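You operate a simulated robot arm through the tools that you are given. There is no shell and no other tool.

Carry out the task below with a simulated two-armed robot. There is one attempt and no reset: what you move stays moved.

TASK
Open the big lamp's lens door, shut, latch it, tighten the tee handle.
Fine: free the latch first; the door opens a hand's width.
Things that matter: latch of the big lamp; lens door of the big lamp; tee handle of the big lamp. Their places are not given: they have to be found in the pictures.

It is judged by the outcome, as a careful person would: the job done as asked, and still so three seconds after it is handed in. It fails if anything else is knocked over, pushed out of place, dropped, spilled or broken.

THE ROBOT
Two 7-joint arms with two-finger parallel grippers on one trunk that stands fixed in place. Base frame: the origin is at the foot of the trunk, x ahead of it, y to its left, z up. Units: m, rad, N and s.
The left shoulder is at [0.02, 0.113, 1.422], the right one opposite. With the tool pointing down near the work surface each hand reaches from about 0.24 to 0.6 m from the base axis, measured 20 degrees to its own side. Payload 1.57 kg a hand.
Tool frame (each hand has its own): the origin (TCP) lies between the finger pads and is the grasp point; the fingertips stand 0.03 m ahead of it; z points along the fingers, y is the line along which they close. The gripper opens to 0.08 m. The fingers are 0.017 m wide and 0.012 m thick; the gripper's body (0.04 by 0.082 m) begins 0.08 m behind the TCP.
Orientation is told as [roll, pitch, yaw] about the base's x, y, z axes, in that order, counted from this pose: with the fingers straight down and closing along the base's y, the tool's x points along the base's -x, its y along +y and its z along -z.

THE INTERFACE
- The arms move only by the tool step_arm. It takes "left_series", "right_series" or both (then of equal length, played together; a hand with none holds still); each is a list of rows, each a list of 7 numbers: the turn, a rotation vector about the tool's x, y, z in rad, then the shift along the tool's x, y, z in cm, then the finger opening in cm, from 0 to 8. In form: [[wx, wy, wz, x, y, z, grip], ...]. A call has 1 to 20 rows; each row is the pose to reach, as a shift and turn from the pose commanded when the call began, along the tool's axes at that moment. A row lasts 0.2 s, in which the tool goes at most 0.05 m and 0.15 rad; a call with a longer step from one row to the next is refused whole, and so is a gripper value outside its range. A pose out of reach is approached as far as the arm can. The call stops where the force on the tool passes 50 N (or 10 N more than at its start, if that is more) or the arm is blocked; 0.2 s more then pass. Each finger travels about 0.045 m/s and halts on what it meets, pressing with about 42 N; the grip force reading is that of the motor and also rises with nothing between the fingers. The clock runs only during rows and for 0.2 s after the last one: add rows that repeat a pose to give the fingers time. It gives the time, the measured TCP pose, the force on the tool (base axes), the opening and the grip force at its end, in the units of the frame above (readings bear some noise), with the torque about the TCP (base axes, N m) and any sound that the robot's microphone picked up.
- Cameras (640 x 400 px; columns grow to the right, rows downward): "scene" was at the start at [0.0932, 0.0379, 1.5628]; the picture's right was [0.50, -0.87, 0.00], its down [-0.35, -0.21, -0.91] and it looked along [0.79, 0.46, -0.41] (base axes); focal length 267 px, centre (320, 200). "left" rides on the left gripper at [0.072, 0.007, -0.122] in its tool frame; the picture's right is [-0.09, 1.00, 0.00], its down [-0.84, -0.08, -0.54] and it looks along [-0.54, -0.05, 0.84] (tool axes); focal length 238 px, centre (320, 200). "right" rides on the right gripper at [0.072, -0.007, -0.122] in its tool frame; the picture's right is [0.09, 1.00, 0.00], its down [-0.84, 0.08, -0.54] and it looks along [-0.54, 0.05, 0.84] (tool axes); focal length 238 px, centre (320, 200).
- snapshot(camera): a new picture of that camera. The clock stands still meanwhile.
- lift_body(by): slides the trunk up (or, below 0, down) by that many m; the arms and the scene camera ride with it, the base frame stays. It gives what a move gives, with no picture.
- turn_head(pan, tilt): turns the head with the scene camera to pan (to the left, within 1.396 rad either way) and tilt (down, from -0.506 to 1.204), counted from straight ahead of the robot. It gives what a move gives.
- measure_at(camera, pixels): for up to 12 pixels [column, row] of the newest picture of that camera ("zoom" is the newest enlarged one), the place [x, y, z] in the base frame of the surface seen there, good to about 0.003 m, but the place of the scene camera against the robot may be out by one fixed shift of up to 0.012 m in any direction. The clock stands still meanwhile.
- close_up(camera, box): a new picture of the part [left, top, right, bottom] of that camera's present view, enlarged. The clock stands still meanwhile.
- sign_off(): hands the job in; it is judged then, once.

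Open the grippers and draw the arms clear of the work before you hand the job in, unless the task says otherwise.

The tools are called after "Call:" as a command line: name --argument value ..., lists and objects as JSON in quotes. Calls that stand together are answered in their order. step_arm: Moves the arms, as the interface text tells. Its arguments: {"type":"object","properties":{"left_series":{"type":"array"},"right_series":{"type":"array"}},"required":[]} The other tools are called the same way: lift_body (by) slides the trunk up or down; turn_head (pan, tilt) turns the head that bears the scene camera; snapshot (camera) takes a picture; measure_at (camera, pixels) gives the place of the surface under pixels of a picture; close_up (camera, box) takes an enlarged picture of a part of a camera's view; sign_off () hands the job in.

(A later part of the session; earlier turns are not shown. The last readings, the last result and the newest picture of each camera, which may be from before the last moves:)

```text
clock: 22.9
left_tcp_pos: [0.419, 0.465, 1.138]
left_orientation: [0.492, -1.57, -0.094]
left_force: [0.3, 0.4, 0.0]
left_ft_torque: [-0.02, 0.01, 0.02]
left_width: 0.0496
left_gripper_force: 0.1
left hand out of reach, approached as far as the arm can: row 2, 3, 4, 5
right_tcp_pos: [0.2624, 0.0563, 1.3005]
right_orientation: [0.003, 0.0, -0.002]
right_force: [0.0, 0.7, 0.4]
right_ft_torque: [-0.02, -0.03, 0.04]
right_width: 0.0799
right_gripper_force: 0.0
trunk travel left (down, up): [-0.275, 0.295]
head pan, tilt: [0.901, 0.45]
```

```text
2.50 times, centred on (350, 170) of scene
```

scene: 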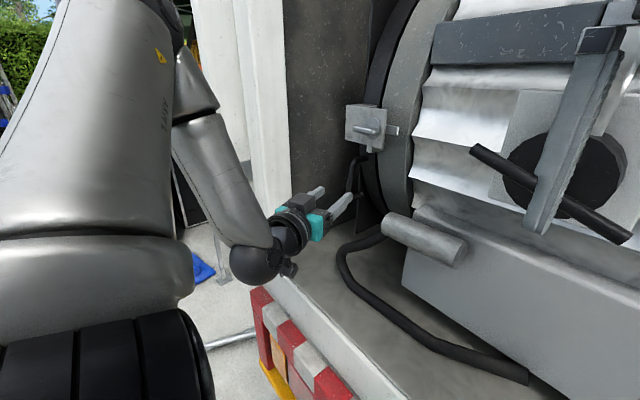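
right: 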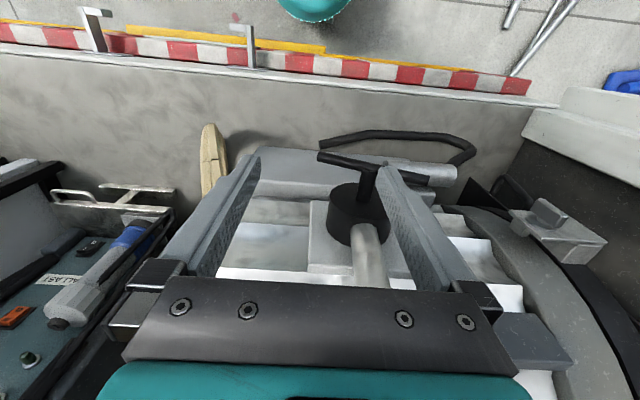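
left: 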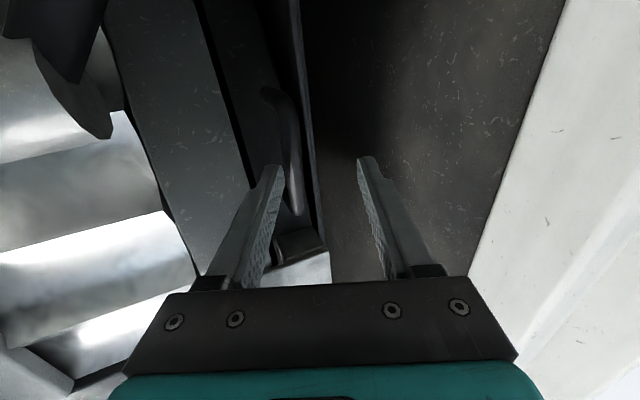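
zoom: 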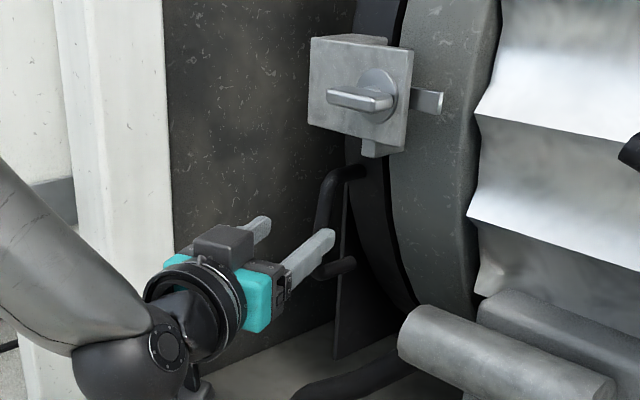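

The hand stops at (0.419,0.465) although it is not far from the shoulder, so a wrist joint limit is the cause. I back off and use a fingers-forward-and-down tilt (about 45°) instead, which still can grip the vertical bar.

Call:
step_arm --left_series '[[0, 0, 0, 0, 0, -4.5, 5], [0, 0, 0, -1, 0, -9, 5], [0, 0.13, 0, -3, 0, -10, 5], [0, 0.26, 0, -5, 0, -10, 5], [0, 0.39, 0, -7, 0, -10, 5], [0, 0.52, 0, -8, 0, -10, 5], [0, 0.65, 0, -8, 0, -10, 5], [0, 0.785, 0, -8, 0, -10, 5], [0, 0.785, 0, -8, 0, -10, 5]]'

Call:
snapshot --camera "left"

Call:
snapshot --camera "scene"

```text
clock: 24.9
left_tcp_pos: [0.3277, 0.4257, 1.2194]
left_orientation: [-0.008, -0.778, 0.408]
left_force: [0.6, 0.3, -0.3]
left_ft_torque: [-0.01, 0.0, 0.0]
left_width: 0.05
left_gripper_force: 0.1
left hand out of reach, approached as far as the arm can: row 2, 3, 4, 5
right_tcp_pos: [0.2633, 0.0546, 1.3003]
right_orientation: [0.001, -0.001, -0.002]
right_force: [-0.1, 0.0, -0.9]
right_ft_torque: [-0.01, -0.01, -0.02]
right_width: 0.0798
right_gripper_force: 0.1
trunk travel left (down, up): [-0.275, 0.295]
head pan, tilt: [0.901, 0.45]
```

```text
taken
```

left: 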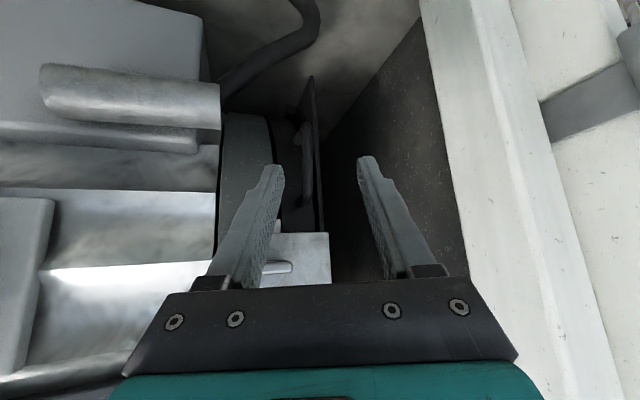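

```text
taken
```

scene: 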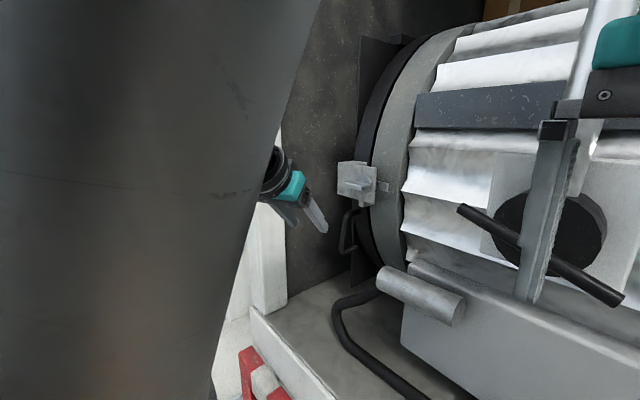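

The scene view has shifted although the head reads the same pan and tilt. I measure known points to check the camera's consistency.

Call:
measure_at --camera "scene" --pixels '[[352, 184], [372, 184], [384, 187], [462, 208], [615, 302], [345, 235], [310, 215]]'

Call:
turn_head --pan 0.75 --tilt 0.3

Call:
snapshot --camera "scene"

```text
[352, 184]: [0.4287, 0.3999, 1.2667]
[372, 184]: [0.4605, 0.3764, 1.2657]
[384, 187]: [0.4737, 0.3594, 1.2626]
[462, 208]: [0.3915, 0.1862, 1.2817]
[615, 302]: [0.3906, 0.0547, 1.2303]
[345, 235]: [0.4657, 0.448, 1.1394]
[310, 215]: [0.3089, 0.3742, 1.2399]
```

```text
clock: 25.6
left_tcp_pos: [0.328, 0.425, 1.2208]
left_orientation: [0.005, -0.786, 0.396]
left_force: [-0.2, -1.3, 0.6]
left_ft_torque: [-0.02, -0.02, 0.02]
left_width: 0.0502
left_gripper_force: 0.1
right_tcp_pos: [0.2623, 0.0549, 1.2986]
right_orientation: [0.001, 0.0, 0.0]
right_force: [0.0, 0.0, 0.7]
right_ft_torque: [0.02, 0.01, -0.03]
right_width: 0.08
right_gripper_force: 0.0
trunk travel left (down, up): [-0.275, 0.295]
head pan, tilt: [0.75, 0.3]
```

```text
taken
```

scene: 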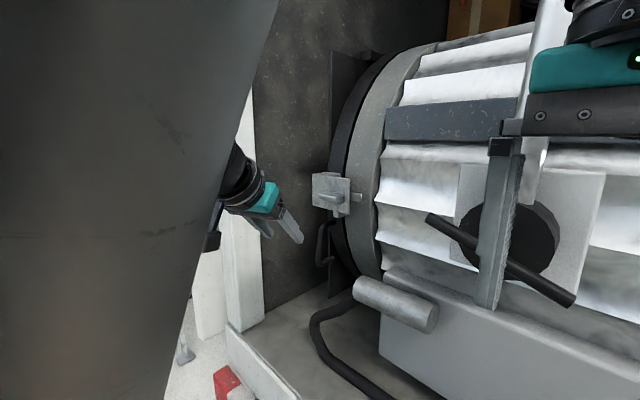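

Measurements remain consistent, but the left upper arm stands very close to the head. I raise the trunk back up, which folded the elbow out to the side before, and will reach the handle with the tilted hand from there.

Call:
lift_body --by 0.1

Call:
snapshot --camera "scene"

```text
clock: 26.9
left_tcp_pos: [0.3276, 0.4247, 1.3186]
left_orientation: [0.001, -0.784, 0.398]
left_force: [0.3, 0.0, 0.9]
left_ft_torque: [0.02, -0.02, -0.04]
left_width: 0.05
left_gripper_force: 0.0
right_tcp_pos: [0.2629, 0.0532, 1.3995]
right_orientation: [0.002, 0.0, 0.0]
right_force: [-0.2, 0.3, -0.4]
right_ft_torque: [0.01, -0.03, 0.0]
right_width: 0.08
right_gripper_force: 0.1
trunk travel left (down, up): [-0.375, 0.195]
head pan, tilt: [0.75, 0.3]
```

```text
taken
```

scene: 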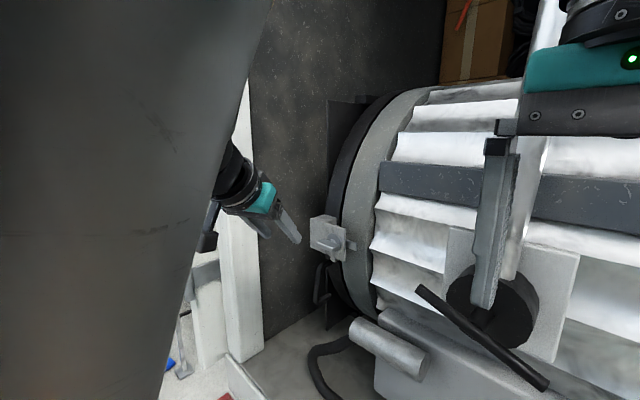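

Now I move the tilted left hand down to a pre-grasp 9 cm short of the bar along its finger direction, passing in front of the knob with about 5 cm to spare.

Call:
step_arm --left_series '[[0, 0, 0, 0.85, -0.46, 3.2, 5], [0, 0, 0, 1.7, -0.92, 6.4, 5], [0, 0, 0, 2.55, -1.4, 9.6, 5], [0, 0, 0, 3.4, -1.85, 12.8, 5], [0, 0, 0, 3.4, -1.85, 12.8, 5]]'

Call:
snapshot --camera "left"

Call:
snapshot --camera "scene"

```text
clock: 27.9
left_tcp_pos: [0.386, 0.4323, 1.2282]
left_orientation: [-0.011, -0.796, 0.409]
left_force: [-1.0, -0.5, 0.7]
left_ft_torque: [0.01, 0.0, 0.0]
left_width: 0.0498
left_gripper_force: 0.0
right_tcp_pos: [0.2691, 0.0514, 1.392]
right_orientation: [-0.026, 0.005, -0.024]
right_force: [1.8, -1.4, -3.8]
right_ft_torque: [-0.07, 0.21, -0.09]
right_width: 0.08
right_gripper_force: 0.1
trunk travel left (down, up): [-0.375, 0.195]
head pan, tilt: [0.75, 0.3]
stopped in row 4 (right hand): the force on the tool passed its limit at 85 N (the readings are from after the stop); the commanded pose is now the measured one
```

```text
taken
```

left: 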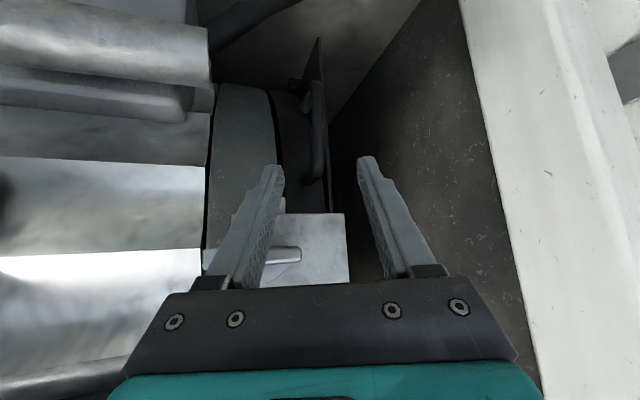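

```text
taken
```

scene: 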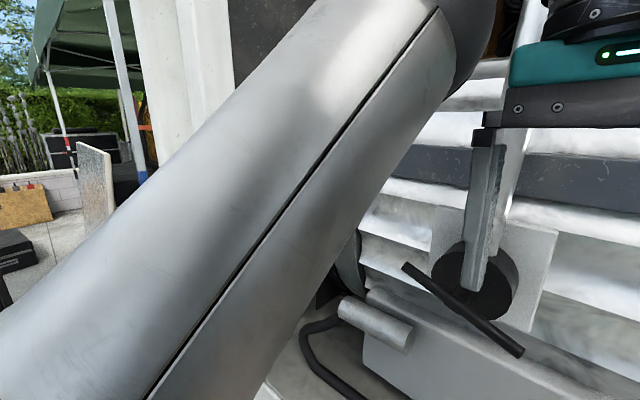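

The left elbow swung round and bumped the right hand, which sits in its way. I move the right hand well off to the right.

Call:
step_arm --right_series '[[0, 0, 0, 0, -3, 0, 8], [0, 0, 0, 0, -6, 0, 8], [0, 0, 0, 0, -10, 0, 8], [0, 0, 0, 0, -14, 0, 8], [0, 0, 0, 0, -18, 0, 8], [0, 0, 0, 0, -22, 0, 8], [0, 0, 0, 0, -26, 0, 8], [0, 0, 0, 0, -30, 0, 8]]'

Call:
turn_head --pan 0.6 --tilt 0.4

Call:
snapshot --camera "scene"

Call:
snapshot --camera "right"

```text
clock: 29.6
left_tcp_pos: [0.3851, 0.4317, 1.228]
left_orientation: [-0.009, -0.797, 0.407]
left_force: [0.2, 0.7, -1.2]
left_ft_torque: [0.03, -0.01, 0.0]
left_width: 0.0502
left_gripper_force: 0.0
right_tcp_pos: [0.2618, -0.2487, 1.3986]
right_orientation: [-0.027, 0.001, -0.023]
right_force: [-1.0, -0.7, -0.6]
right_ft_torque: [-0.03, -0.02, 0.0]
right_width: 0.0801
right_gripper_force: 0.1
trunk travel left (down, up): [-0.375, 0.195]
head pan, tilt: [0.75, 0.3]
```

```text
clock: 30.4
left_tcp_pos: [0.3856, 0.4327, 1.2281]
left_orientation: [-0.007, -0.796, 0.408]
left_force: [0.1, -0.6, 0.2]
left_ft_torque: [-0.05, -0.06, 0.02]
left_width: 0.05
left_gripper_force: 0.1
right_tcp_pos: [0.2626, -0.2456, 1.3991]
right_orientation: [-0.027, 0.003, -0.025]
right_force: [-0.6, 0.3, -0.8]
right_ft_torque: [-0.01, 0.04, 0.02]
right_width: 0.0801
right_gripper_force: 0.0
trunk travel left (down, up): [-0.375, 0.195]
head pan, tilt: [0.6, 0.4]
```

```text
taken
```

scene: 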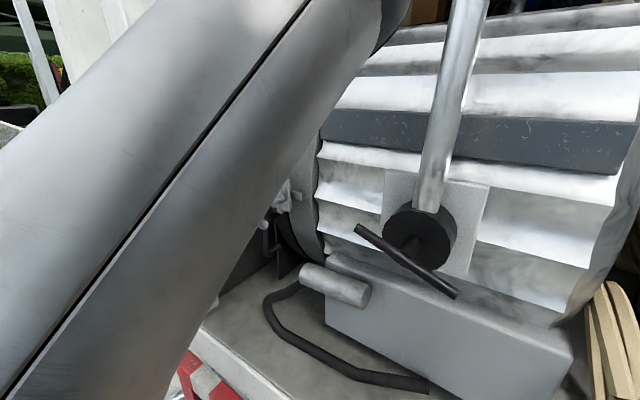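

```text
taken
```

right: 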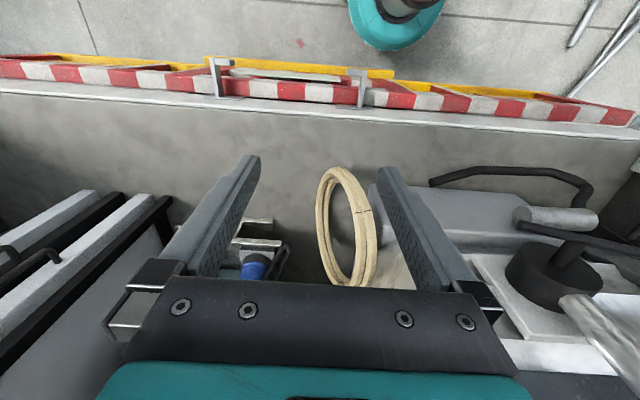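

The right hand is clear of the coil of rope and lamp. I check how near the left elbow is to the lamp's post, since it now sits at (385,20) in the scene.

Call:
measure_at --camera "scene" --pixels '[[385, 20], [400, 10], [340, 60], [300, 120], [250, 180], [450, 100], [465, 20]]'

Call:
turn_head --pan 0.6 --tilt 0.05

Call:
snapshot --camera "scene"

```text
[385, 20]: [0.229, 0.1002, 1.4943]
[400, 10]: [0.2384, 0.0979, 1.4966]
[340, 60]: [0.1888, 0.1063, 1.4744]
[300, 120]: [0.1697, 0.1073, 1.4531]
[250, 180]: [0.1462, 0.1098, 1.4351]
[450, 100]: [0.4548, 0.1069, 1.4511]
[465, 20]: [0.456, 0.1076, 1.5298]
```

```text
clock: 31.2
left_tcp_pos: [0.3847, 0.4326, 1.2293]
left_orientation: [-0.009, -0.796, 0.407]
left_force: [0.5, -0.6, -0.6]
left_ft_torque: [-0.02, 0.03, -0.01]
left_width: 0.0499
left_gripper_force: 0.0
right_tcp_pos: [0.2635, -0.2464, 1.3981]
right_orientation: [-0.026, 0.003, -0.024]
right_force: [0.4, 0.2, 0.7]
right_ft_torque: [-0.02, 0.03, -0.03]
right_width: 0.0799
right_gripper_force: 0.1
trunk travel left (down, up): [-0.375, 0.195]
head pan, tilt: [0.6, 0.051]
```

```text
taken
```

scene: 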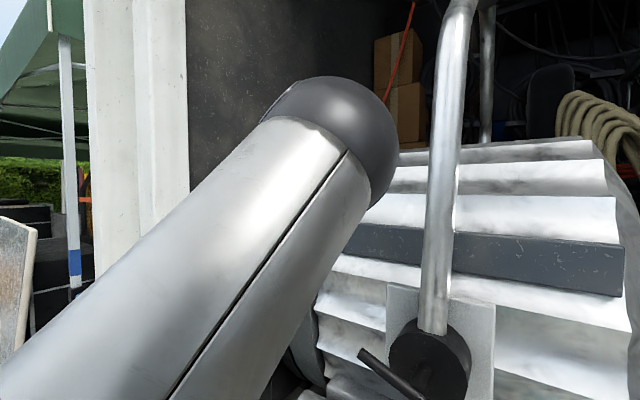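

The left elbow is at about (0.25,0.16,1.55), clear of the post at x=0.455. I now advance the left hand along its fingers onto the bar.

Call:
step_arm --left_series '[[0, 0, 0, 0.3, -0.1, 3, 5], [0, 0, 0, 0.6, -0.2, 6, 5], [0, 0, 0, 0.9, -0.27, 9, 5], [0, 0, 0, 0.9, -0.27, 9, 5]]'

Call:
snapshot --camera "left"

Call:
snapshot --camera "scene"

```text
clock: 32.2
left_tcp_pos: [0.4383, 0.4509, 1.1611]
left_orientation: [-0.009, -0.798, 0.406]
left_force: [-0.2, 0.7, -0.1]
left_ft_torque: [-0.04, -0.03, -0.01]
left_width: 0.0504
left_gripper_force: 0.0
right_tcp_pos: [0.263, -0.2472, 1.3989]
right_orientation: [-0.026, 0.002, -0.024]
right_force: [0.6, -0.4, 0.0]
right_ft_torque: [0.02, -0.02, 0.01]
right_width: 0.0799
right_gripper_force: 0.0
trunk travel left (down, up): [-0.375, 0.195]
head pan, tilt: [0.6, 0.051]
```

```text
taken
```

left: 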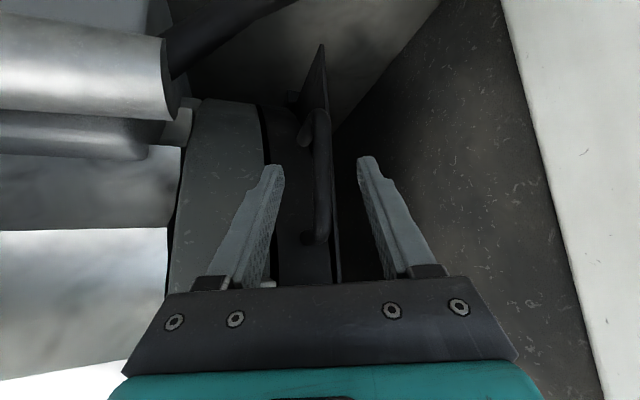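

```text
taken
```

scene: 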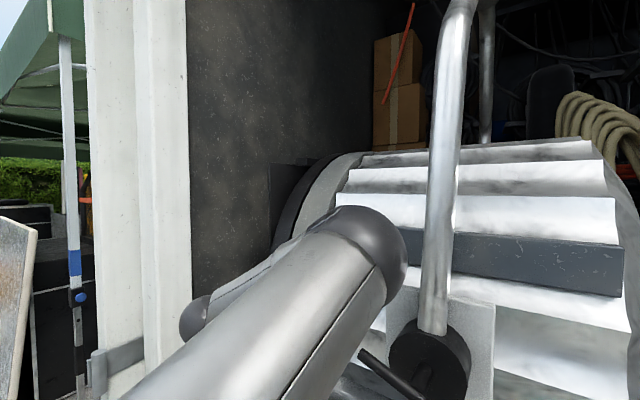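

The bar (318,180) is nicely between the fingers and the reach is fine in this posture. I advance 2.6 cm more and close gently on the bar.

Call:
step_arm --left_series '[[0, 0, 0, 0, 0, 1.3, 5], [0, 0, 0, 0, 0, 2.6, 5], [0, 0, 0, 0, 0, 2.6, 3], [0, 0, 0, 0, 0, 2.6, 1], [0, 0, 0, 0, 0, 2.6, 0.4], [0, 0, 0, 0, 0, 2.6, 0.4], [0, 0, 0, 0, 0, 2.6, 0.4]]'

Call:
snapshot --camera "left"

Call:
turn_head --pan 0.75 --tilt 0.45

Call:
snapshot --camera "scene"

```text
clock: 33.8
left_tcp_pos: [0.4569, 0.4594, 1.143]
left_orientation: [-0.008, -0.796, 0.405]
left_force: [-0.3, 0.2, -1.1]
left_ft_torque: [0.69, 0.03, -0.1]
left_width: 0.0152
left_gripper_force: 30.7
right_tcp_pos: [0.2636, -0.2461, 1.3988]
right_orientation: [-0.026, 0.003, -0.025]
right_force: [-0.7, -0.2, -0.8]
right_ft_torque: [0.0, 0.01, -0.02]
right_width: 0.08
right_gripper_force: 0.0
trunk travel left (down, up): [-0.375, 0.195]
head pan, tilt: [0.6, 0.051]
```

```text
taken
```

left: 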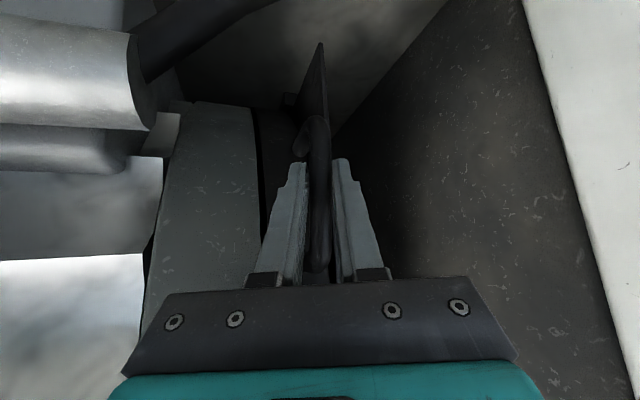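

```text
clock: 34.6
left_tcp_pos: [0.4567, 0.4588, 1.1432]
left_orientation: [-0.008, -0.795, 0.408]
left_force: [0.2, -0.3, 0.2]
left_ft_torque: [0.63, 0.37, -0.07]
left_width: 0.015
left_gripper_force: 31.0
right_tcp_pos: [0.2631, -0.247, 1.3988]
right_orientation: [-0.026, 0.004, -0.025]
right_force: [0.4, 0.2, 0.1]
right_ft_torque: [-0.03, -0.05, 0.0]
right_width: 0.08
right_gripper_force: 0.0
trunk travel left (down, up): [-0.375, 0.195]
head pan, tilt: [0.75, 0.45]
```

```text
taken
```

scene: 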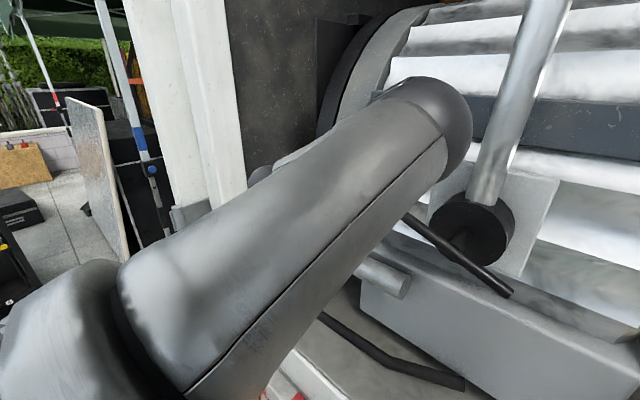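

The bar is held (1.5 cm). I pull the door 2 cm toward +y in small steps and watch the forces.

Call:
step_arm --left_series '[[0, 0, 0, -0.138, 0.46, 0.14, 0.4], [0, 0, 0, -0.276, 0.92, 0.28, 0.4], [0, 0, 0, -0.414, 1.38, 0.42, 0.4], [0, 0, 0, -0.552, 1.84, 0.56, 0.4]]'

Call:
snapshot --camera "left"

```text
clock: 35.6
left_tcp_pos: [0.4554, 0.4791, 1.1423]
left_orientation: [-0.008, -0.801, 0.409]
left_force: [0.2, 0.0, 12.0]
left_ft_torque: [0.44, 0.86, -0.03]
left_width: 0.0153
left_gripper_force: 30.8
right_tcp_pos: [0.2615, -0.2467, 1.3992]
right_orientation: [-0.027, 0.003, -0.024]
right_force: [-0.7, 0.2, 0.6]
right_ft_torque: [-0.01, 0.02, -0.02]
right_width: 0.0799
right_gripper_force: 0.1
trunk travel left (down, up): [-0.375, 0.195]
head pan, tilt: [0.75, 0.45]
```

```text
taken
```

left: 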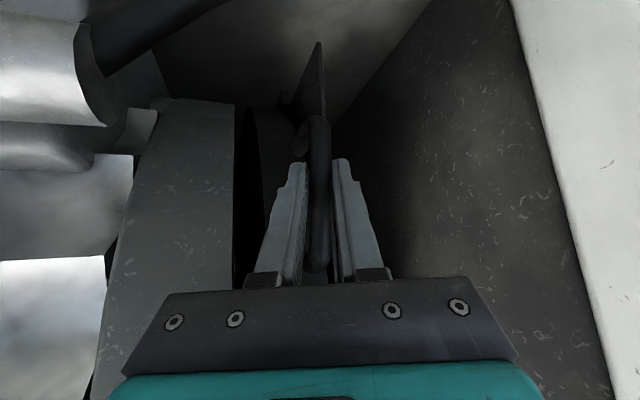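

The door moves: the gap between rim and door grew at (245,160). I keep pulling, adding a little +x and +z for the swing arc.

Call:
step_arm --left_series '[[0, 0, 0, -0.19, 0.44, 0.155, 0.4], [0, 0, 0, -0.376, 0.88, 0.31, 0.4], [0, 0, 0, -0.564, 1.32, 0.467, 0.4], [0, 0, 0, -0.752, 1.76, 0.623, 0.4]]'

Call:
snapshot --camera "left"

Call:
snapshot --camera "scene"

```text
clock: 36.6
left_tcp_pos: [0.4576, 0.4987, 1.1422]
left_orientation: [-0.008, -0.796, 0.409]
left_force: [-4.5, 0.0, 8.4]
left_ft_torque: [0.93, -0.52, -0.17]
left_width: 0.0154
left_gripper_force: 30.7
right_tcp_pos: [0.2608, -0.2478, 1.3989]
right_orientation: [-0.027, 0.004, -0.025]
right_force: [0.1, 0.3, -0.3]
right_ft_torque: [-0.02, 0.0, 0.01]
right_width: 0.08
right_gripper_force: 0.0
trunk travel left (down, up): [-0.375, 0.195]
head pan, tilt: [0.75, 0.45]
```

```text
taken
```

left: 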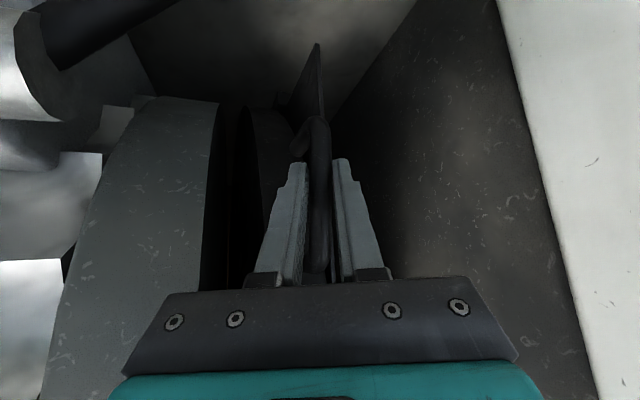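

```text
taken
```

scene: 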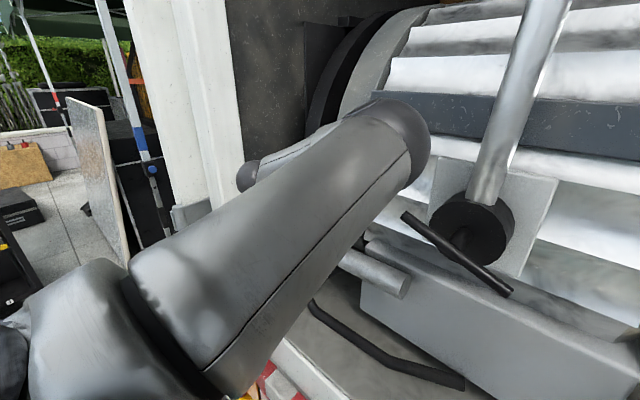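

The gap is widening (scene (335,95)), forces stay small. I pull 3 cm more.

Call:
step_arm --left_series '[[0, 0, 0, -0.15, 0.46, 0.13, 0.4], [0, 0, 0, -0.3, 0.92, 0.26, 0.4], [0, 0, 0, -0.45, 1.38, 0.39, 0.4], [0, 0, 0, -0.6, 1.84, 0.52, 0.4], [0, 0, 0, -0.75, 2.3, 0.65, 0.4], [0, 0, 0, -0.9, 2.757, 0.773, 0.4]]'

Call:
snapshot --camera "left"

Call:
snapshot --camera "scene"

```text
clock: 38.0
left_tcp_pos: [0.4591, 0.5288, 1.1425]
left_orientation: [-0.011, -0.795, 0.407]
left_force: [3.3, -1.1, -3.8]
left_ft_torque: [0.91, -0.64, -0.24]
left_width: 0.0155
left_gripper_force: 31.3
right_tcp_pos: [0.2636, -0.2476, 1.3986]
right_orientation: [-0.026, 0.004, -0.024]
right_force: [0.0, 0.4, -0.1]
right_ft_torque: [0.0, 0.0, -0.01]
right_width: 0.0797
right_gripper_force: 0.1
trunk travel left (down, up): [-0.375, 0.195]
head pan, tilt: [0.75, 0.45]
```

```text
taken
```

left: 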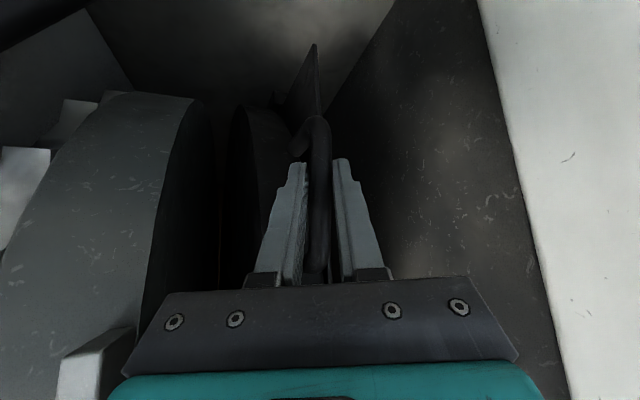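

```text
taken
```

scene: 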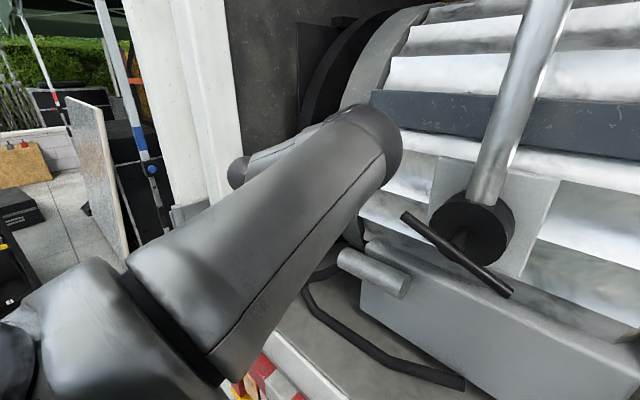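

The door is open about 7 cm at the handle, forces small. I pull 3 cm further, watching for the stop.

Call:
step_arm --left_series '[[0, 0, 0, -0.18, 0.45, 0.17, 0.4], [0, 0, 0, -0.35, 0.9, 0.33, 0.4], [0, 0, 0, -0.52, 1.35, 0.5, 0.4], [0, 0, 0, -0.69, 1.8, 0.66, 0.4], [0, 0, 0, -0.87, 2.25, 0.83, 0.4], [0, 0, 0, -1.04, 2.68, 1.0, 0.4]]'

Call:
snapshot --camera "left"

Call:
snapshot --camera "scene"

```text
clock: 39.5
left_tcp_pos: [0.4642, 0.5583, 1.144]
left_orientation: [-0.009, -0.794, 0.408]
left_force: [5.8, -1.2, -4.1]
left_ft_torque: [0.87, -0.41, -0.24]
left_width: 0.0155
left_gripper_force: 31.9
right_tcp_pos: [0.2643, -0.2463, 1.399]
right_orientation: [-0.029, 0.004, -0.023]
right_force: [-0.1, 1.0, 0.0]
right_ft_torque: [-0.02, -0.03, 0.02]
right_width: 0.08
right_gripper_force: 0.0
trunk travel left (down, up): [-0.375, 0.195]
head pan, tilt: [0.75, 0.45]
```

```text
taken
```

left: 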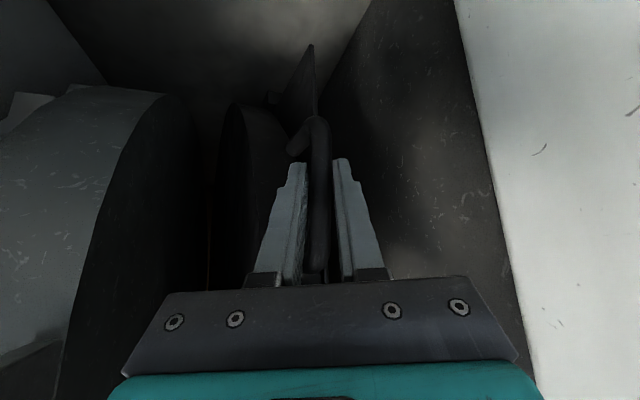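

```text
taken
```

scene: 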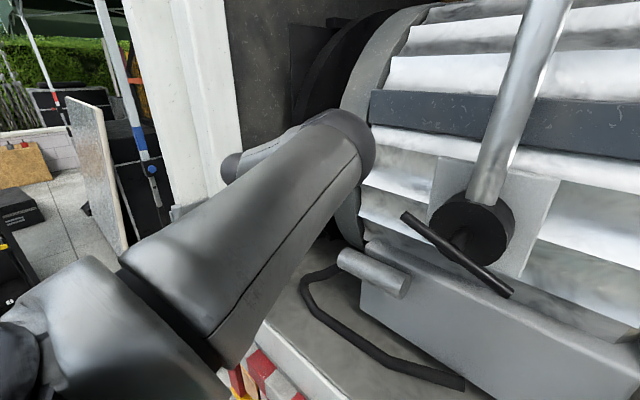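

The door is about 10 cm open, with no stop felt yet. I pull 2 cm more to be sure of a full hand's width, still well short of the wall at y=0.675.

Call:
step_arm --left_series '[[0, 0, 0, -0.22, 0.43, 0.22, 0.4], [0, 0, 0, -0.44, 0.86, 0.44, 0.4], [0, 0, 0, -0.66, 1.29, 0.66, 0.4], [0, 0, 0, -0.87, 1.72, 0.87, 0.4]]'

Call:
snapshot --camera "left"

Call:
snapshot --camera "scene"

```text
clock: 40.4
left_tcp_pos: [0.4671, 0.562, 1.1429]
left_orientation: [-0.034, -0.79, 0.393]
left_force: [-12.0, -23.4, 10.8]
left_ft_torque: [0.57, 0.27, -0.24]
left_width: 0.016
left_gripper_force: 31.5
right_tcp_pos: [0.2588, -0.25, 1.3991]
right_orientation: [-0.023, 0.001, -0.024]
right_force: [-0.2, 0.3, 0.6]
right_ft_torque: [-0.06, 0.03, 0.02]
right_width: 0.0799
right_gripper_force: 0.0
trunk travel left (down, up): [-0.375, 0.195]
head pan, tilt: [0.75, 0.45]
stopped in row 4 (left hand): the force on the tool passed its limit at 56 N (the readings are from after the stop); the commanded pose is now the measured one
```

```text
taken
```

left: 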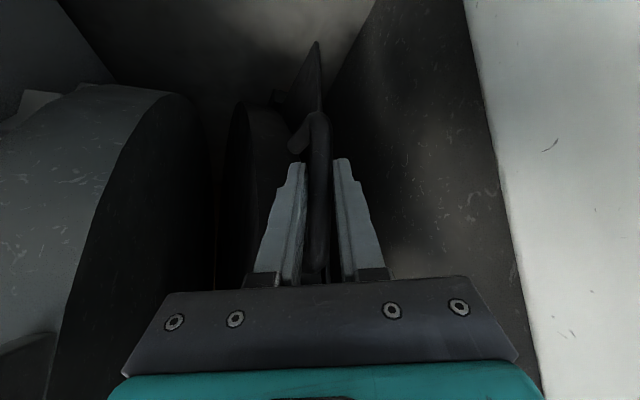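

```text
taken
```

scene: 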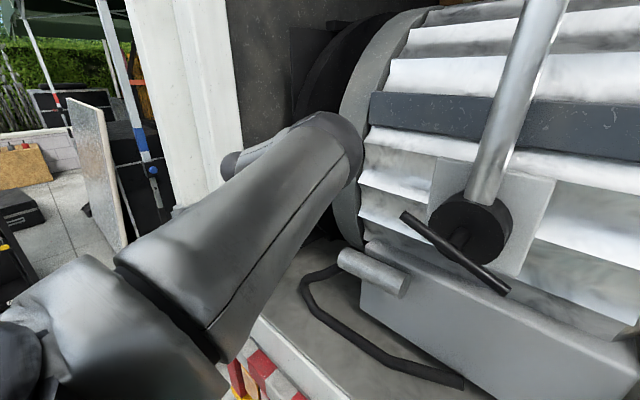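

The door met its stop at about 10.4 cm (force rose to 56 N), so it has been fully opened. Now I swing it shut along the same arc, stopping about 1 cm short first.

Call:
step_arm --left_series '[[0, 0, 0, 0.42, -0.836, -0.423, 0.4], [0, 0, 0, 0.797, -1.696, -0.804, 0.4], [0, 0, 0, 1.164, -2.564, -1.173, 0.4], [0, 0, 0, 1.517, -3.438, -1.529, 0.4], [0, 0, 0, 1.859, -4.32, -1.874, 0.4], [0, 0, 0, 2.188, -5.209, -2.205, 0.4], [0, 0, 0, 2.506, -6.105, -2.525, 0.4], [0, 0, 0, 2.81, -7.009, -2.832, 0.4], [0, 0, 0, 3.102, -7.92, -3.126, 0.4], [0, 0, 0, 3.102, -7.92, -3.126, 0.4]]'

Call:
snapshot --camera "left"

```text
clock: 42.5
left_tcp_pos: [0.4599, 0.4772, 1.1418]
left_orientation: [-0.032, -0.786, 0.4]
left_force: [11.0, -0.9, 13.7]
left_ft_torque: [0.68, 0.04, -0.14]
left_width: 0.0155
left_gripper_force: 31.1
right_tcp_pos: [0.2639, -0.2471, 1.3986]
right_orientation: [-0.025, 0.006, -0.025]
right_force: [0.1, 0.2, 0.9]
right_ft_torque: [-0.01, -0.01, 0.0]
right_width: 0.0797
right_gripper_force: 0.0
trunk travel left (down, up): [-0.375, 0.195]
head pan, tilt: [0.75, 0.45]
```

```text
taken
```

left: 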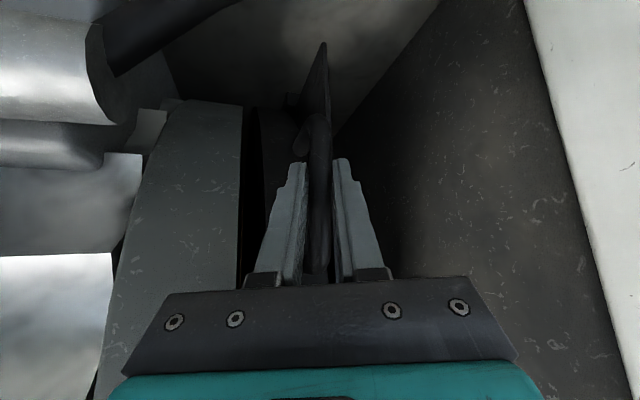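

The door is about 2 cm from shut. I close the rest slowly.

Call:
step_arm --left_series '[[0, 0, 0, 0.1, -0.4, -0.1, 0.4], [0, 0, 0, 0.2, -0.8, -0.2, 0.4], [0, 0, 0, 0.3, -1.2, -0.3, 0.4], [0, 0, 0, 0.394, -1.609, -0.396, 0.4], [0, 0, 0, 0.394, -1.609, -0.396, 0.4]]'

Call:
snapshot --camera "left"

Call:
snapshot --camera "scene"

```text
clock: 43.8
left_tcp_pos: [0.4594, 0.4617, 1.1419]
left_orientation: [-0.03, -0.784, 0.399]
left_force: [10.4, 0.4, 5.5]
left_ft_torque: [0.75, -0.22, -0.17]
left_width: 0.0157
left_gripper_force: 31.4
right_tcp_pos: [0.2646, -0.2477, 1.399]
right_orientation: [-0.025, 0.005, -0.025]
right_force: [-0.6, -0.2, -0.7]
right_ft_torque: [-0.01, -0.02, 0.01]
right_width: 0.08
right_gripper_force: 0.0
trunk travel left (down, up): [-0.375, 0.195]
head pan, tilt: [0.75, 0.45]
```

```text
taken
```

left: 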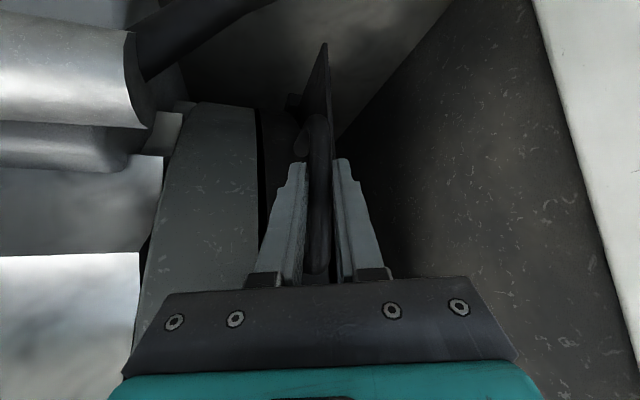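

```text
taken
```

scene: 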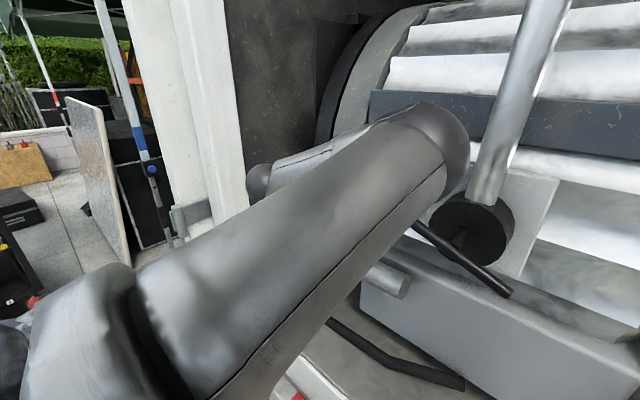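

The handle is at y=0.4617 against 0.459 when shut; the gap seam still looks slightly wide. I push a bit further until the seat is felt.

Call:
step_arm --left_series '[[0, 0, 0, 0.05, -0.2, -0.05, 0.4], [0, 0, 0, 0.1, -0.4, -0.1, 0.4], [0, 0, 0, 0.15, -0.6, -0.15, 0.4], [0, 0, 0, 0.2, -0.8, -0.2, 0.4]]'

Call:
close_up --camera "left" --box '[130, 60, 350, 290]'

```text
clock: 44.8
left_tcp_pos: [0.4586, 0.458, 1.1423]
left_orientation: [-0.027, -0.786, 0.409]
left_force: [14.9, 24.0, 5.7]
left_ft_torque: [0.65, 0.55, -0.07]
left_width: 0.0153
left_gripper_force: 31.2
right_tcp_pos: [0.2643, -0.2429, 1.3995]
right_orientation: [-0.029, 0.005, -0.024]
right_force: [-0.4, -0.1, 1.0]
right_ft_torque: [0.04, -0.01, -0.04]
right_width: 0.08
right_gripper_force: 0.1
trunk travel left (down, up): [-0.375, 0.195]
head pan, tilt: [0.75, 0.45]
```

```text
1.74 times, centred on (240, 175) of left
```

zoom: 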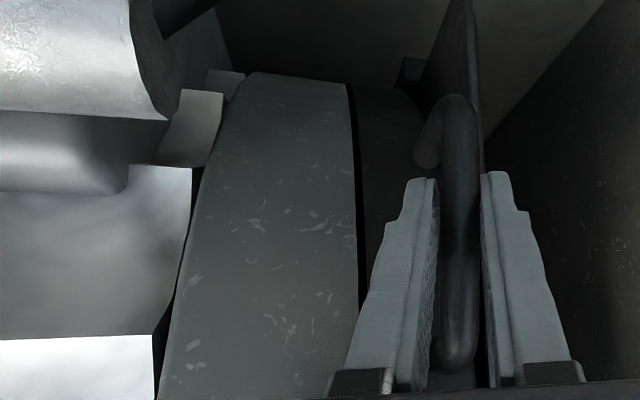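

The door is seated (24 N reaction at y=0.458). I relax, open the fingers and retreat back along the finger direction.

Call:
step_arm --left_series '[[0, 0, 0, -0.08, 0.3, 0.08, 1.5], [0, 0, 0, -0.08, 0.3, 0.08, 3], [0, 0, 0, -0.08, 0.3, 0.08, 5], [0, 0, 0, -0.08, 0.3, 0.08, 5], [0, 0, 0, -0.08, 0.3, -1.5, 5], [0, 0, 0, -0.08, 0.3, -4, 5], [0, 0, 0, -0.3, 0.3, -7, 5], [0, 0, 0, -0.6, 0.4, -10, 5], [0, 0, 0, -0.9, 0.5, -13, 5]]'

Call:
snapshot --camera "left"

Call:
snapshot --camera "scene"

```text
clock: 46.8
left_tcp_pos: [0.3759, 0.4273, 1.2418]
left_orientation: [-0.03, -0.787, 0.402]
left_force: [-0.3, -0.1, 0.1]
left_ft_torque: [0.0, 0.0, 0.01]
left_width: 0.0501
left_gripper_force: 0.0
right_tcp_pos: [0.2623, -0.2471, 1.4003]
right_orientation: [-0.024, 0.002, -0.024]
right_force: [0.1, -0.4, -0.2]
right_ft_torque: [0.02, -0.01, -0.03]
right_width: 0.0799
right_gripper_force: 0.0
trunk travel left (down, up): [-0.375, 0.195]
head pan, tilt: [0.75, 0.45]
```

```text
taken
```

left: 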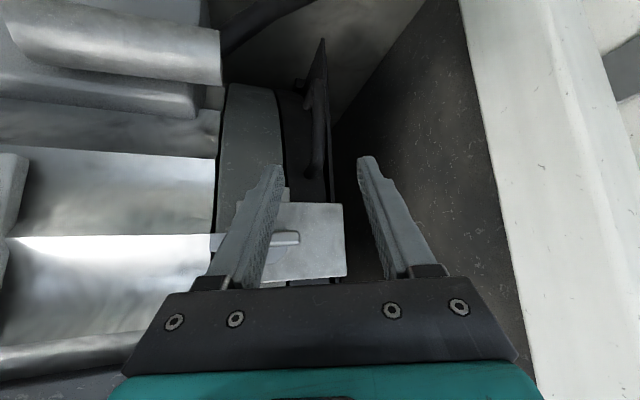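

```text
taken
```

scene: 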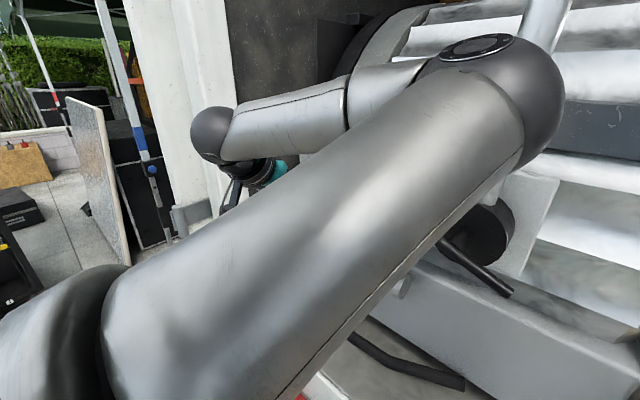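

The door stays shut. The left elbow now stands forward at (500,100); I check its distance to the lamp's post before moving on.

Call:
measure_at --camera "scene" --pixels '[[520, 80], [555, 90], [480, 45], [530, 130], [480, 180], [545, 20]]'

Call:
lift_body --by 0.1

Call:
snapshot --camera "scene"

Call:
snapshot --camera "left"

```text
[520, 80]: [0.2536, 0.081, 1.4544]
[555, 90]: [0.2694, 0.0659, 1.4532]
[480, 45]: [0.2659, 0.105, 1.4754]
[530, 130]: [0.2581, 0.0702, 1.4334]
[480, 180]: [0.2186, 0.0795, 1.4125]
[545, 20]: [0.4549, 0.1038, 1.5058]
```

```text
clock: 48.1
left_tcp_pos: [0.3756, 0.4291, 1.3408]
left_orientation: [-0.032, -0.786, 0.401]
left_force: [0.2, 0.2, 0.7]
left_ft_torque: [0.0, -0.02, -0.03]
left_width: 0.0502
left_gripper_force: 0.0
right_tcp_pos: [0.2629, -0.2465, 1.4979]
right_orientation: [-0.026, 0.002, -0.024]
right_force: [-0.8, -0.1, 0.6]
right_ft_torque: [-0.02, 0.03, 0.03]
right_width: 0.0801
right_gripper_force: 0.2
trunk travel left (down, up): [-0.475, 0.095]
head pan, tilt: [0.75, 0.45]
```

```text
taken
```

scene: 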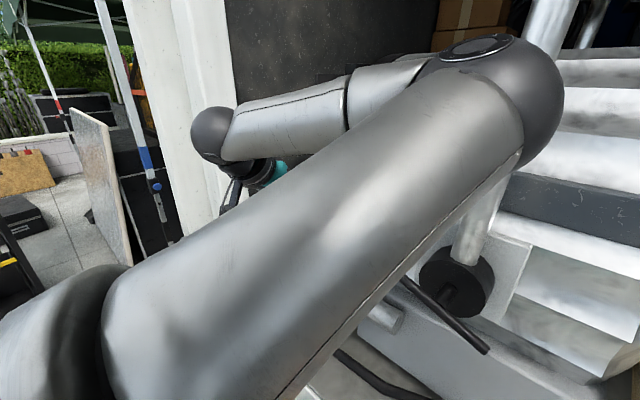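

```text
taken
```

left: 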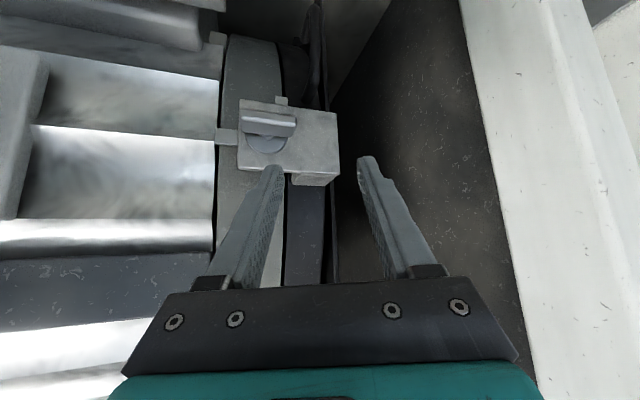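

The elbow is well clear (x≤0.30). I pull the left hand back to (0.30,0.42,1.32) while taking out the yaw, then will pitch it to fingers-forward again.

Call:
step_arm --left_series '[[0.071, 0, 0.07, 1.64, 0.52, -0.95, 5], [0.142, 0, 0.141, 3.28, 1.04, -1.9, 5], [0.213, 0, 0.211, 4.92, 1.55, -2.84, 5], [0.284, 0, 0.282, 6.57, 2.07, -3.79, 5], [0.284, 0, 0.282, 6.57, 2.07, -3.79, 5]]'

Call:
snapshot --camera "scene"

```text
clock: 49.3
left_tcp_pos: [0.2989, 0.4184, 1.3199]
left_orientation: [-0.029, -0.793, -0.001]
left_force: [0.0, -0.5, -0.1]
left_ft_torque: [0.02, 0.0, 0.02]
left_width: 0.0499
left_gripper_force: 0.0
right_tcp_pos: [0.2627, -0.2471, 1.4976]
right_orientation: [-0.026, 0.002, -0.024]
right_force: [-0.6, 0.6, -0.8]
right_ft_torque: [-0.01, 0.01, -0.01]
right_width: 0.0801
right_gripper_force: 0.0
trunk travel left (down, up): [-0.475, 0.095]
head pan, tilt: [0.75, 0.45]
```

```text
taken
```

scene: 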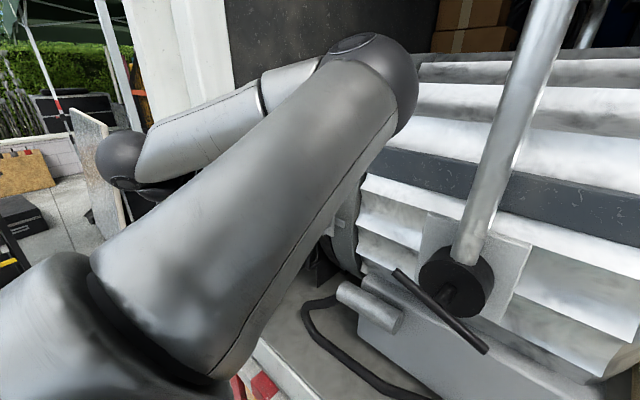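

Now I pitch the hand to fingers-forward at (0.31,0.408,1.264), in front of the knob.

Call:
step_arm --left_series '[[0, -0.13, 0, 0.5, -0.2, 0.8, 5], [0, -0.26, 0, 1.1, -0.4, 1.6, 5], [0, -0.39, 0, 1.6, -0.6, 2.4, 5], [0, -0.52, 0, 2.2, -0.8, 3.2, 5], [0, -0.65, 0, 2.7, -1.0, 4.0, 5], [-0.02, -0.777, 0.02, 3.22, -1.04, 4.71, 5], [-0.02, -0.777, 0.02, 3.22, -1.04, 4.71, 5]]'

Call:
snapshot --camera "left"

Call:
snapshot --camera "scene"

```text
clock: 50.9
left_tcp_pos: [0.3101, 0.4091, 1.2645]
left_orientation: [2.044, -1.563, -2.057]
left_force: [0.6, -0.3, -0.6]
left_ft_torque: [0.01, 0.03, 0.0]
left_width: 0.05
left_gripper_force: 0.0
right_tcp_pos: [0.2636, -0.2468, 1.4989]
right_orientation: [-0.027, 0.004, -0.022]
right_force: [-0.2, 0.1, -0.4]
right_ft_torque: [0.01, -0.03, 0.0]
right_width: 0.0799
right_gripper_force: 0.1
trunk travel left (down, up): [-0.475, 0.095]
head pan, tilt: [0.75, 0.45]
```

```text
taken
```

left: 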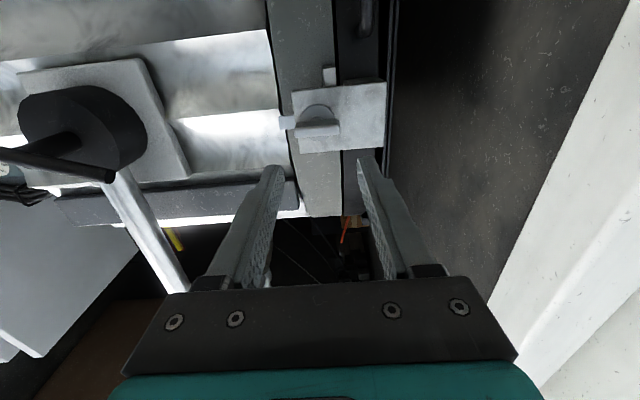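

```text
taken
```

scene: 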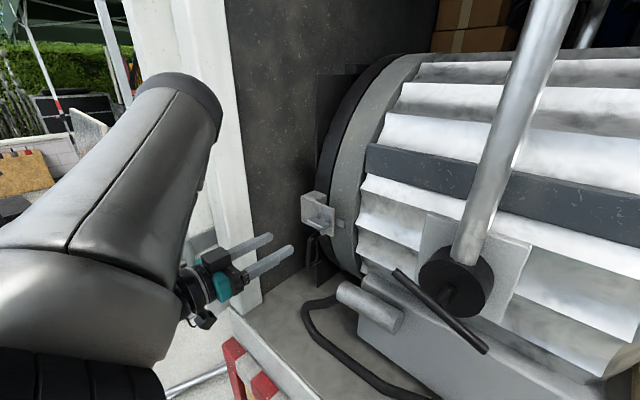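

Same arm posture as when I freed the latch. I roll the hand -1.57 so the fingers close vertically on the now level tab.

Call:
step_arm --left_series '[[0, 0, -0.14, 0, 0, 0, 5], [0, 0, -0.28, 0, 0, 0, 5], [0, 0, -0.42, 0, 0, 0, 5], [0, 0, -0.56, 0, 0, 0, 5], [0, 0, -0.7, 0, 0, 0, 5], [0, 0, -0.84, 0, 0, 0, 5], [0, 0, -0.98, 0, 0, 0, 5], [0, 0, -1.12, 0, 0, 0, 5], [0, 0, -1.26, 0, 0, 0, 5], [0, 0, -1.4, 0, 0, 0, 5], [0, 0, -1.54, 0, 0, 0, 5], [0, 0, -1.57, 0, 0, 0, 5]]'

Call:
snapshot --camera "left"

Call:
close_up --camera "scene" --box '[270, 160, 390, 290]'

```text
clock: 53.5
left_tcp_pos: [0.3102, 0.4093, 1.2647]
left_orientation: [-1.571, -0.004, 1.56]
left_force: [0.0, 0.7, 0.2]
left_ft_torque: [-0.01, -0.01, 0.03]
left_width: 0.0499
left_gripper_force: 0.1
right_tcp_pos: [0.2636, -0.2471, 1.4979]
right_orientation: [-0.026, 0.003, -0.026]
right_force: [0.4, -0.7, 0.5]
right_ft_torque: [0.02, -0.02, 0.0]
right_width: 0.0802
right_gripper_force: 0.0
trunk travel left (down, up): [-0.475, 0.095]
head pan, tilt: [0.75, 0.45]
```

```text
taken
```

left: 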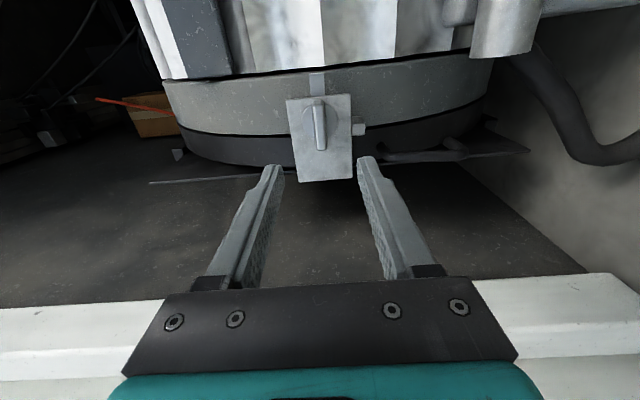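

```text
3.08 times, centred on (330, 225) of scene
```

zoom: 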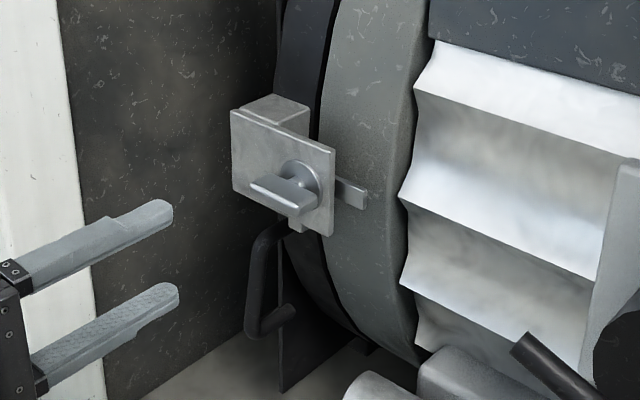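

The view matches the one before opening. I verify that the door is home by measuring plate, tab, cam and keeper from this same viewpoint.

Call:
measure_at --camera "left" --pixels '[[319, 130], [319, 145], [319, 108], [350, 178], [358, 130], [317, 82], [300, 175], [345, 105]]'

Call:
close_up --camera "left" --box '[260, 50, 400, 200]'

```text
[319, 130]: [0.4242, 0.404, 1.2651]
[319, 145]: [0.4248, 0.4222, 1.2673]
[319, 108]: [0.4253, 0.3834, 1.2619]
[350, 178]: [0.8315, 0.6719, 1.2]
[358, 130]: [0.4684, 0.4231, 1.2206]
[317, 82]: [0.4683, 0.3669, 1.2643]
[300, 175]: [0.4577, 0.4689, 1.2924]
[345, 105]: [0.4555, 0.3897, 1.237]
```

```text
2.67 times, centred on (330, 125) of left
```

zoom: 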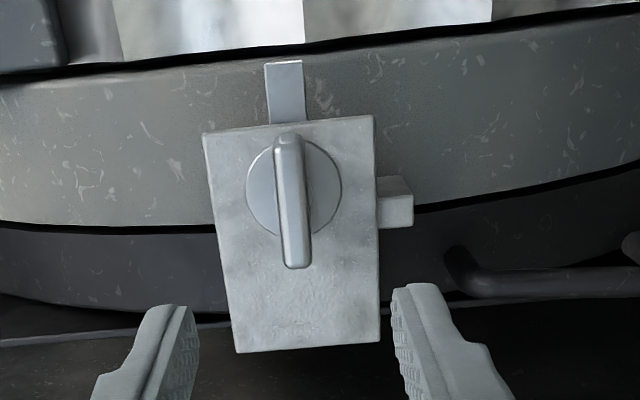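

The door is home (cam and tab at the same places as before). I advance around the tab and close on it.

Call:
step_arm --left_series '[[0, 0, 0, 0.1, 0, 2.5, 4.5], [0, 0, 0, 0.2, 0, 5, 4], [0, 0, 0, 0.3, 0, 7.5, 4], [0, 0, 0, 0.4, 0, 9.5, 4], [0, 0, 0, 0.4, 0, 10.6, 4], [0, 0, 0, 0.4, 0, 10.6, 3], [0, 0, 0, 0.4, 0, 10.6, 1.5], [0, 0, 0, 0.4, 0, 10.6, 0.5], [0, 0, 0, 0.4, 0, 10.6, 0.5], [0, 0, 0, 0.4, 0, 10.6, 0.5]]'

Call:
snapshot --camera "left"

```text
clock: 55.7
left_tcp_pos: [0.4179, 0.4018, 1.2655]
left_orientation: [-1.569, -0.006, 1.56]
left_force: [0.0, -1.1, -4.7]
left_ft_torque: [0.02, 0.0, -0.05]
left_width: 0.0116
left_gripper_force: 28.8
right_tcp_pos: [0.2632, -0.2463, 1.4994]
right_orientation: [-0.027, 0.002, -0.024]
right_force: [0.6, -0.4, 0.2]
right_ft_torque: [0.0, 0.02, 0.02]
right_width: 0.0799
right_gripper_force: 0.1
trunk travel left (down, up): [-0.475, 0.095]
head pan, tilt: [0.75, 0.45]
```

```text
taken
```

left: 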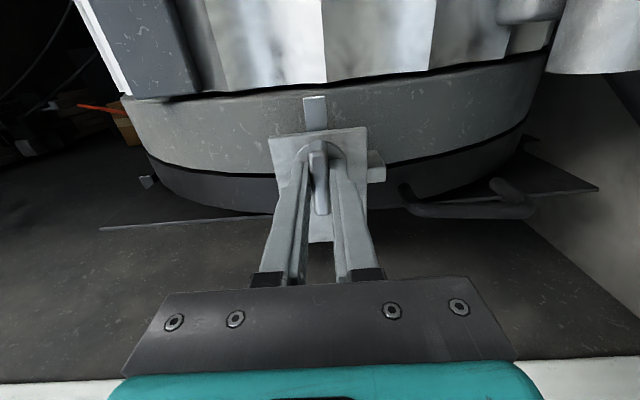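

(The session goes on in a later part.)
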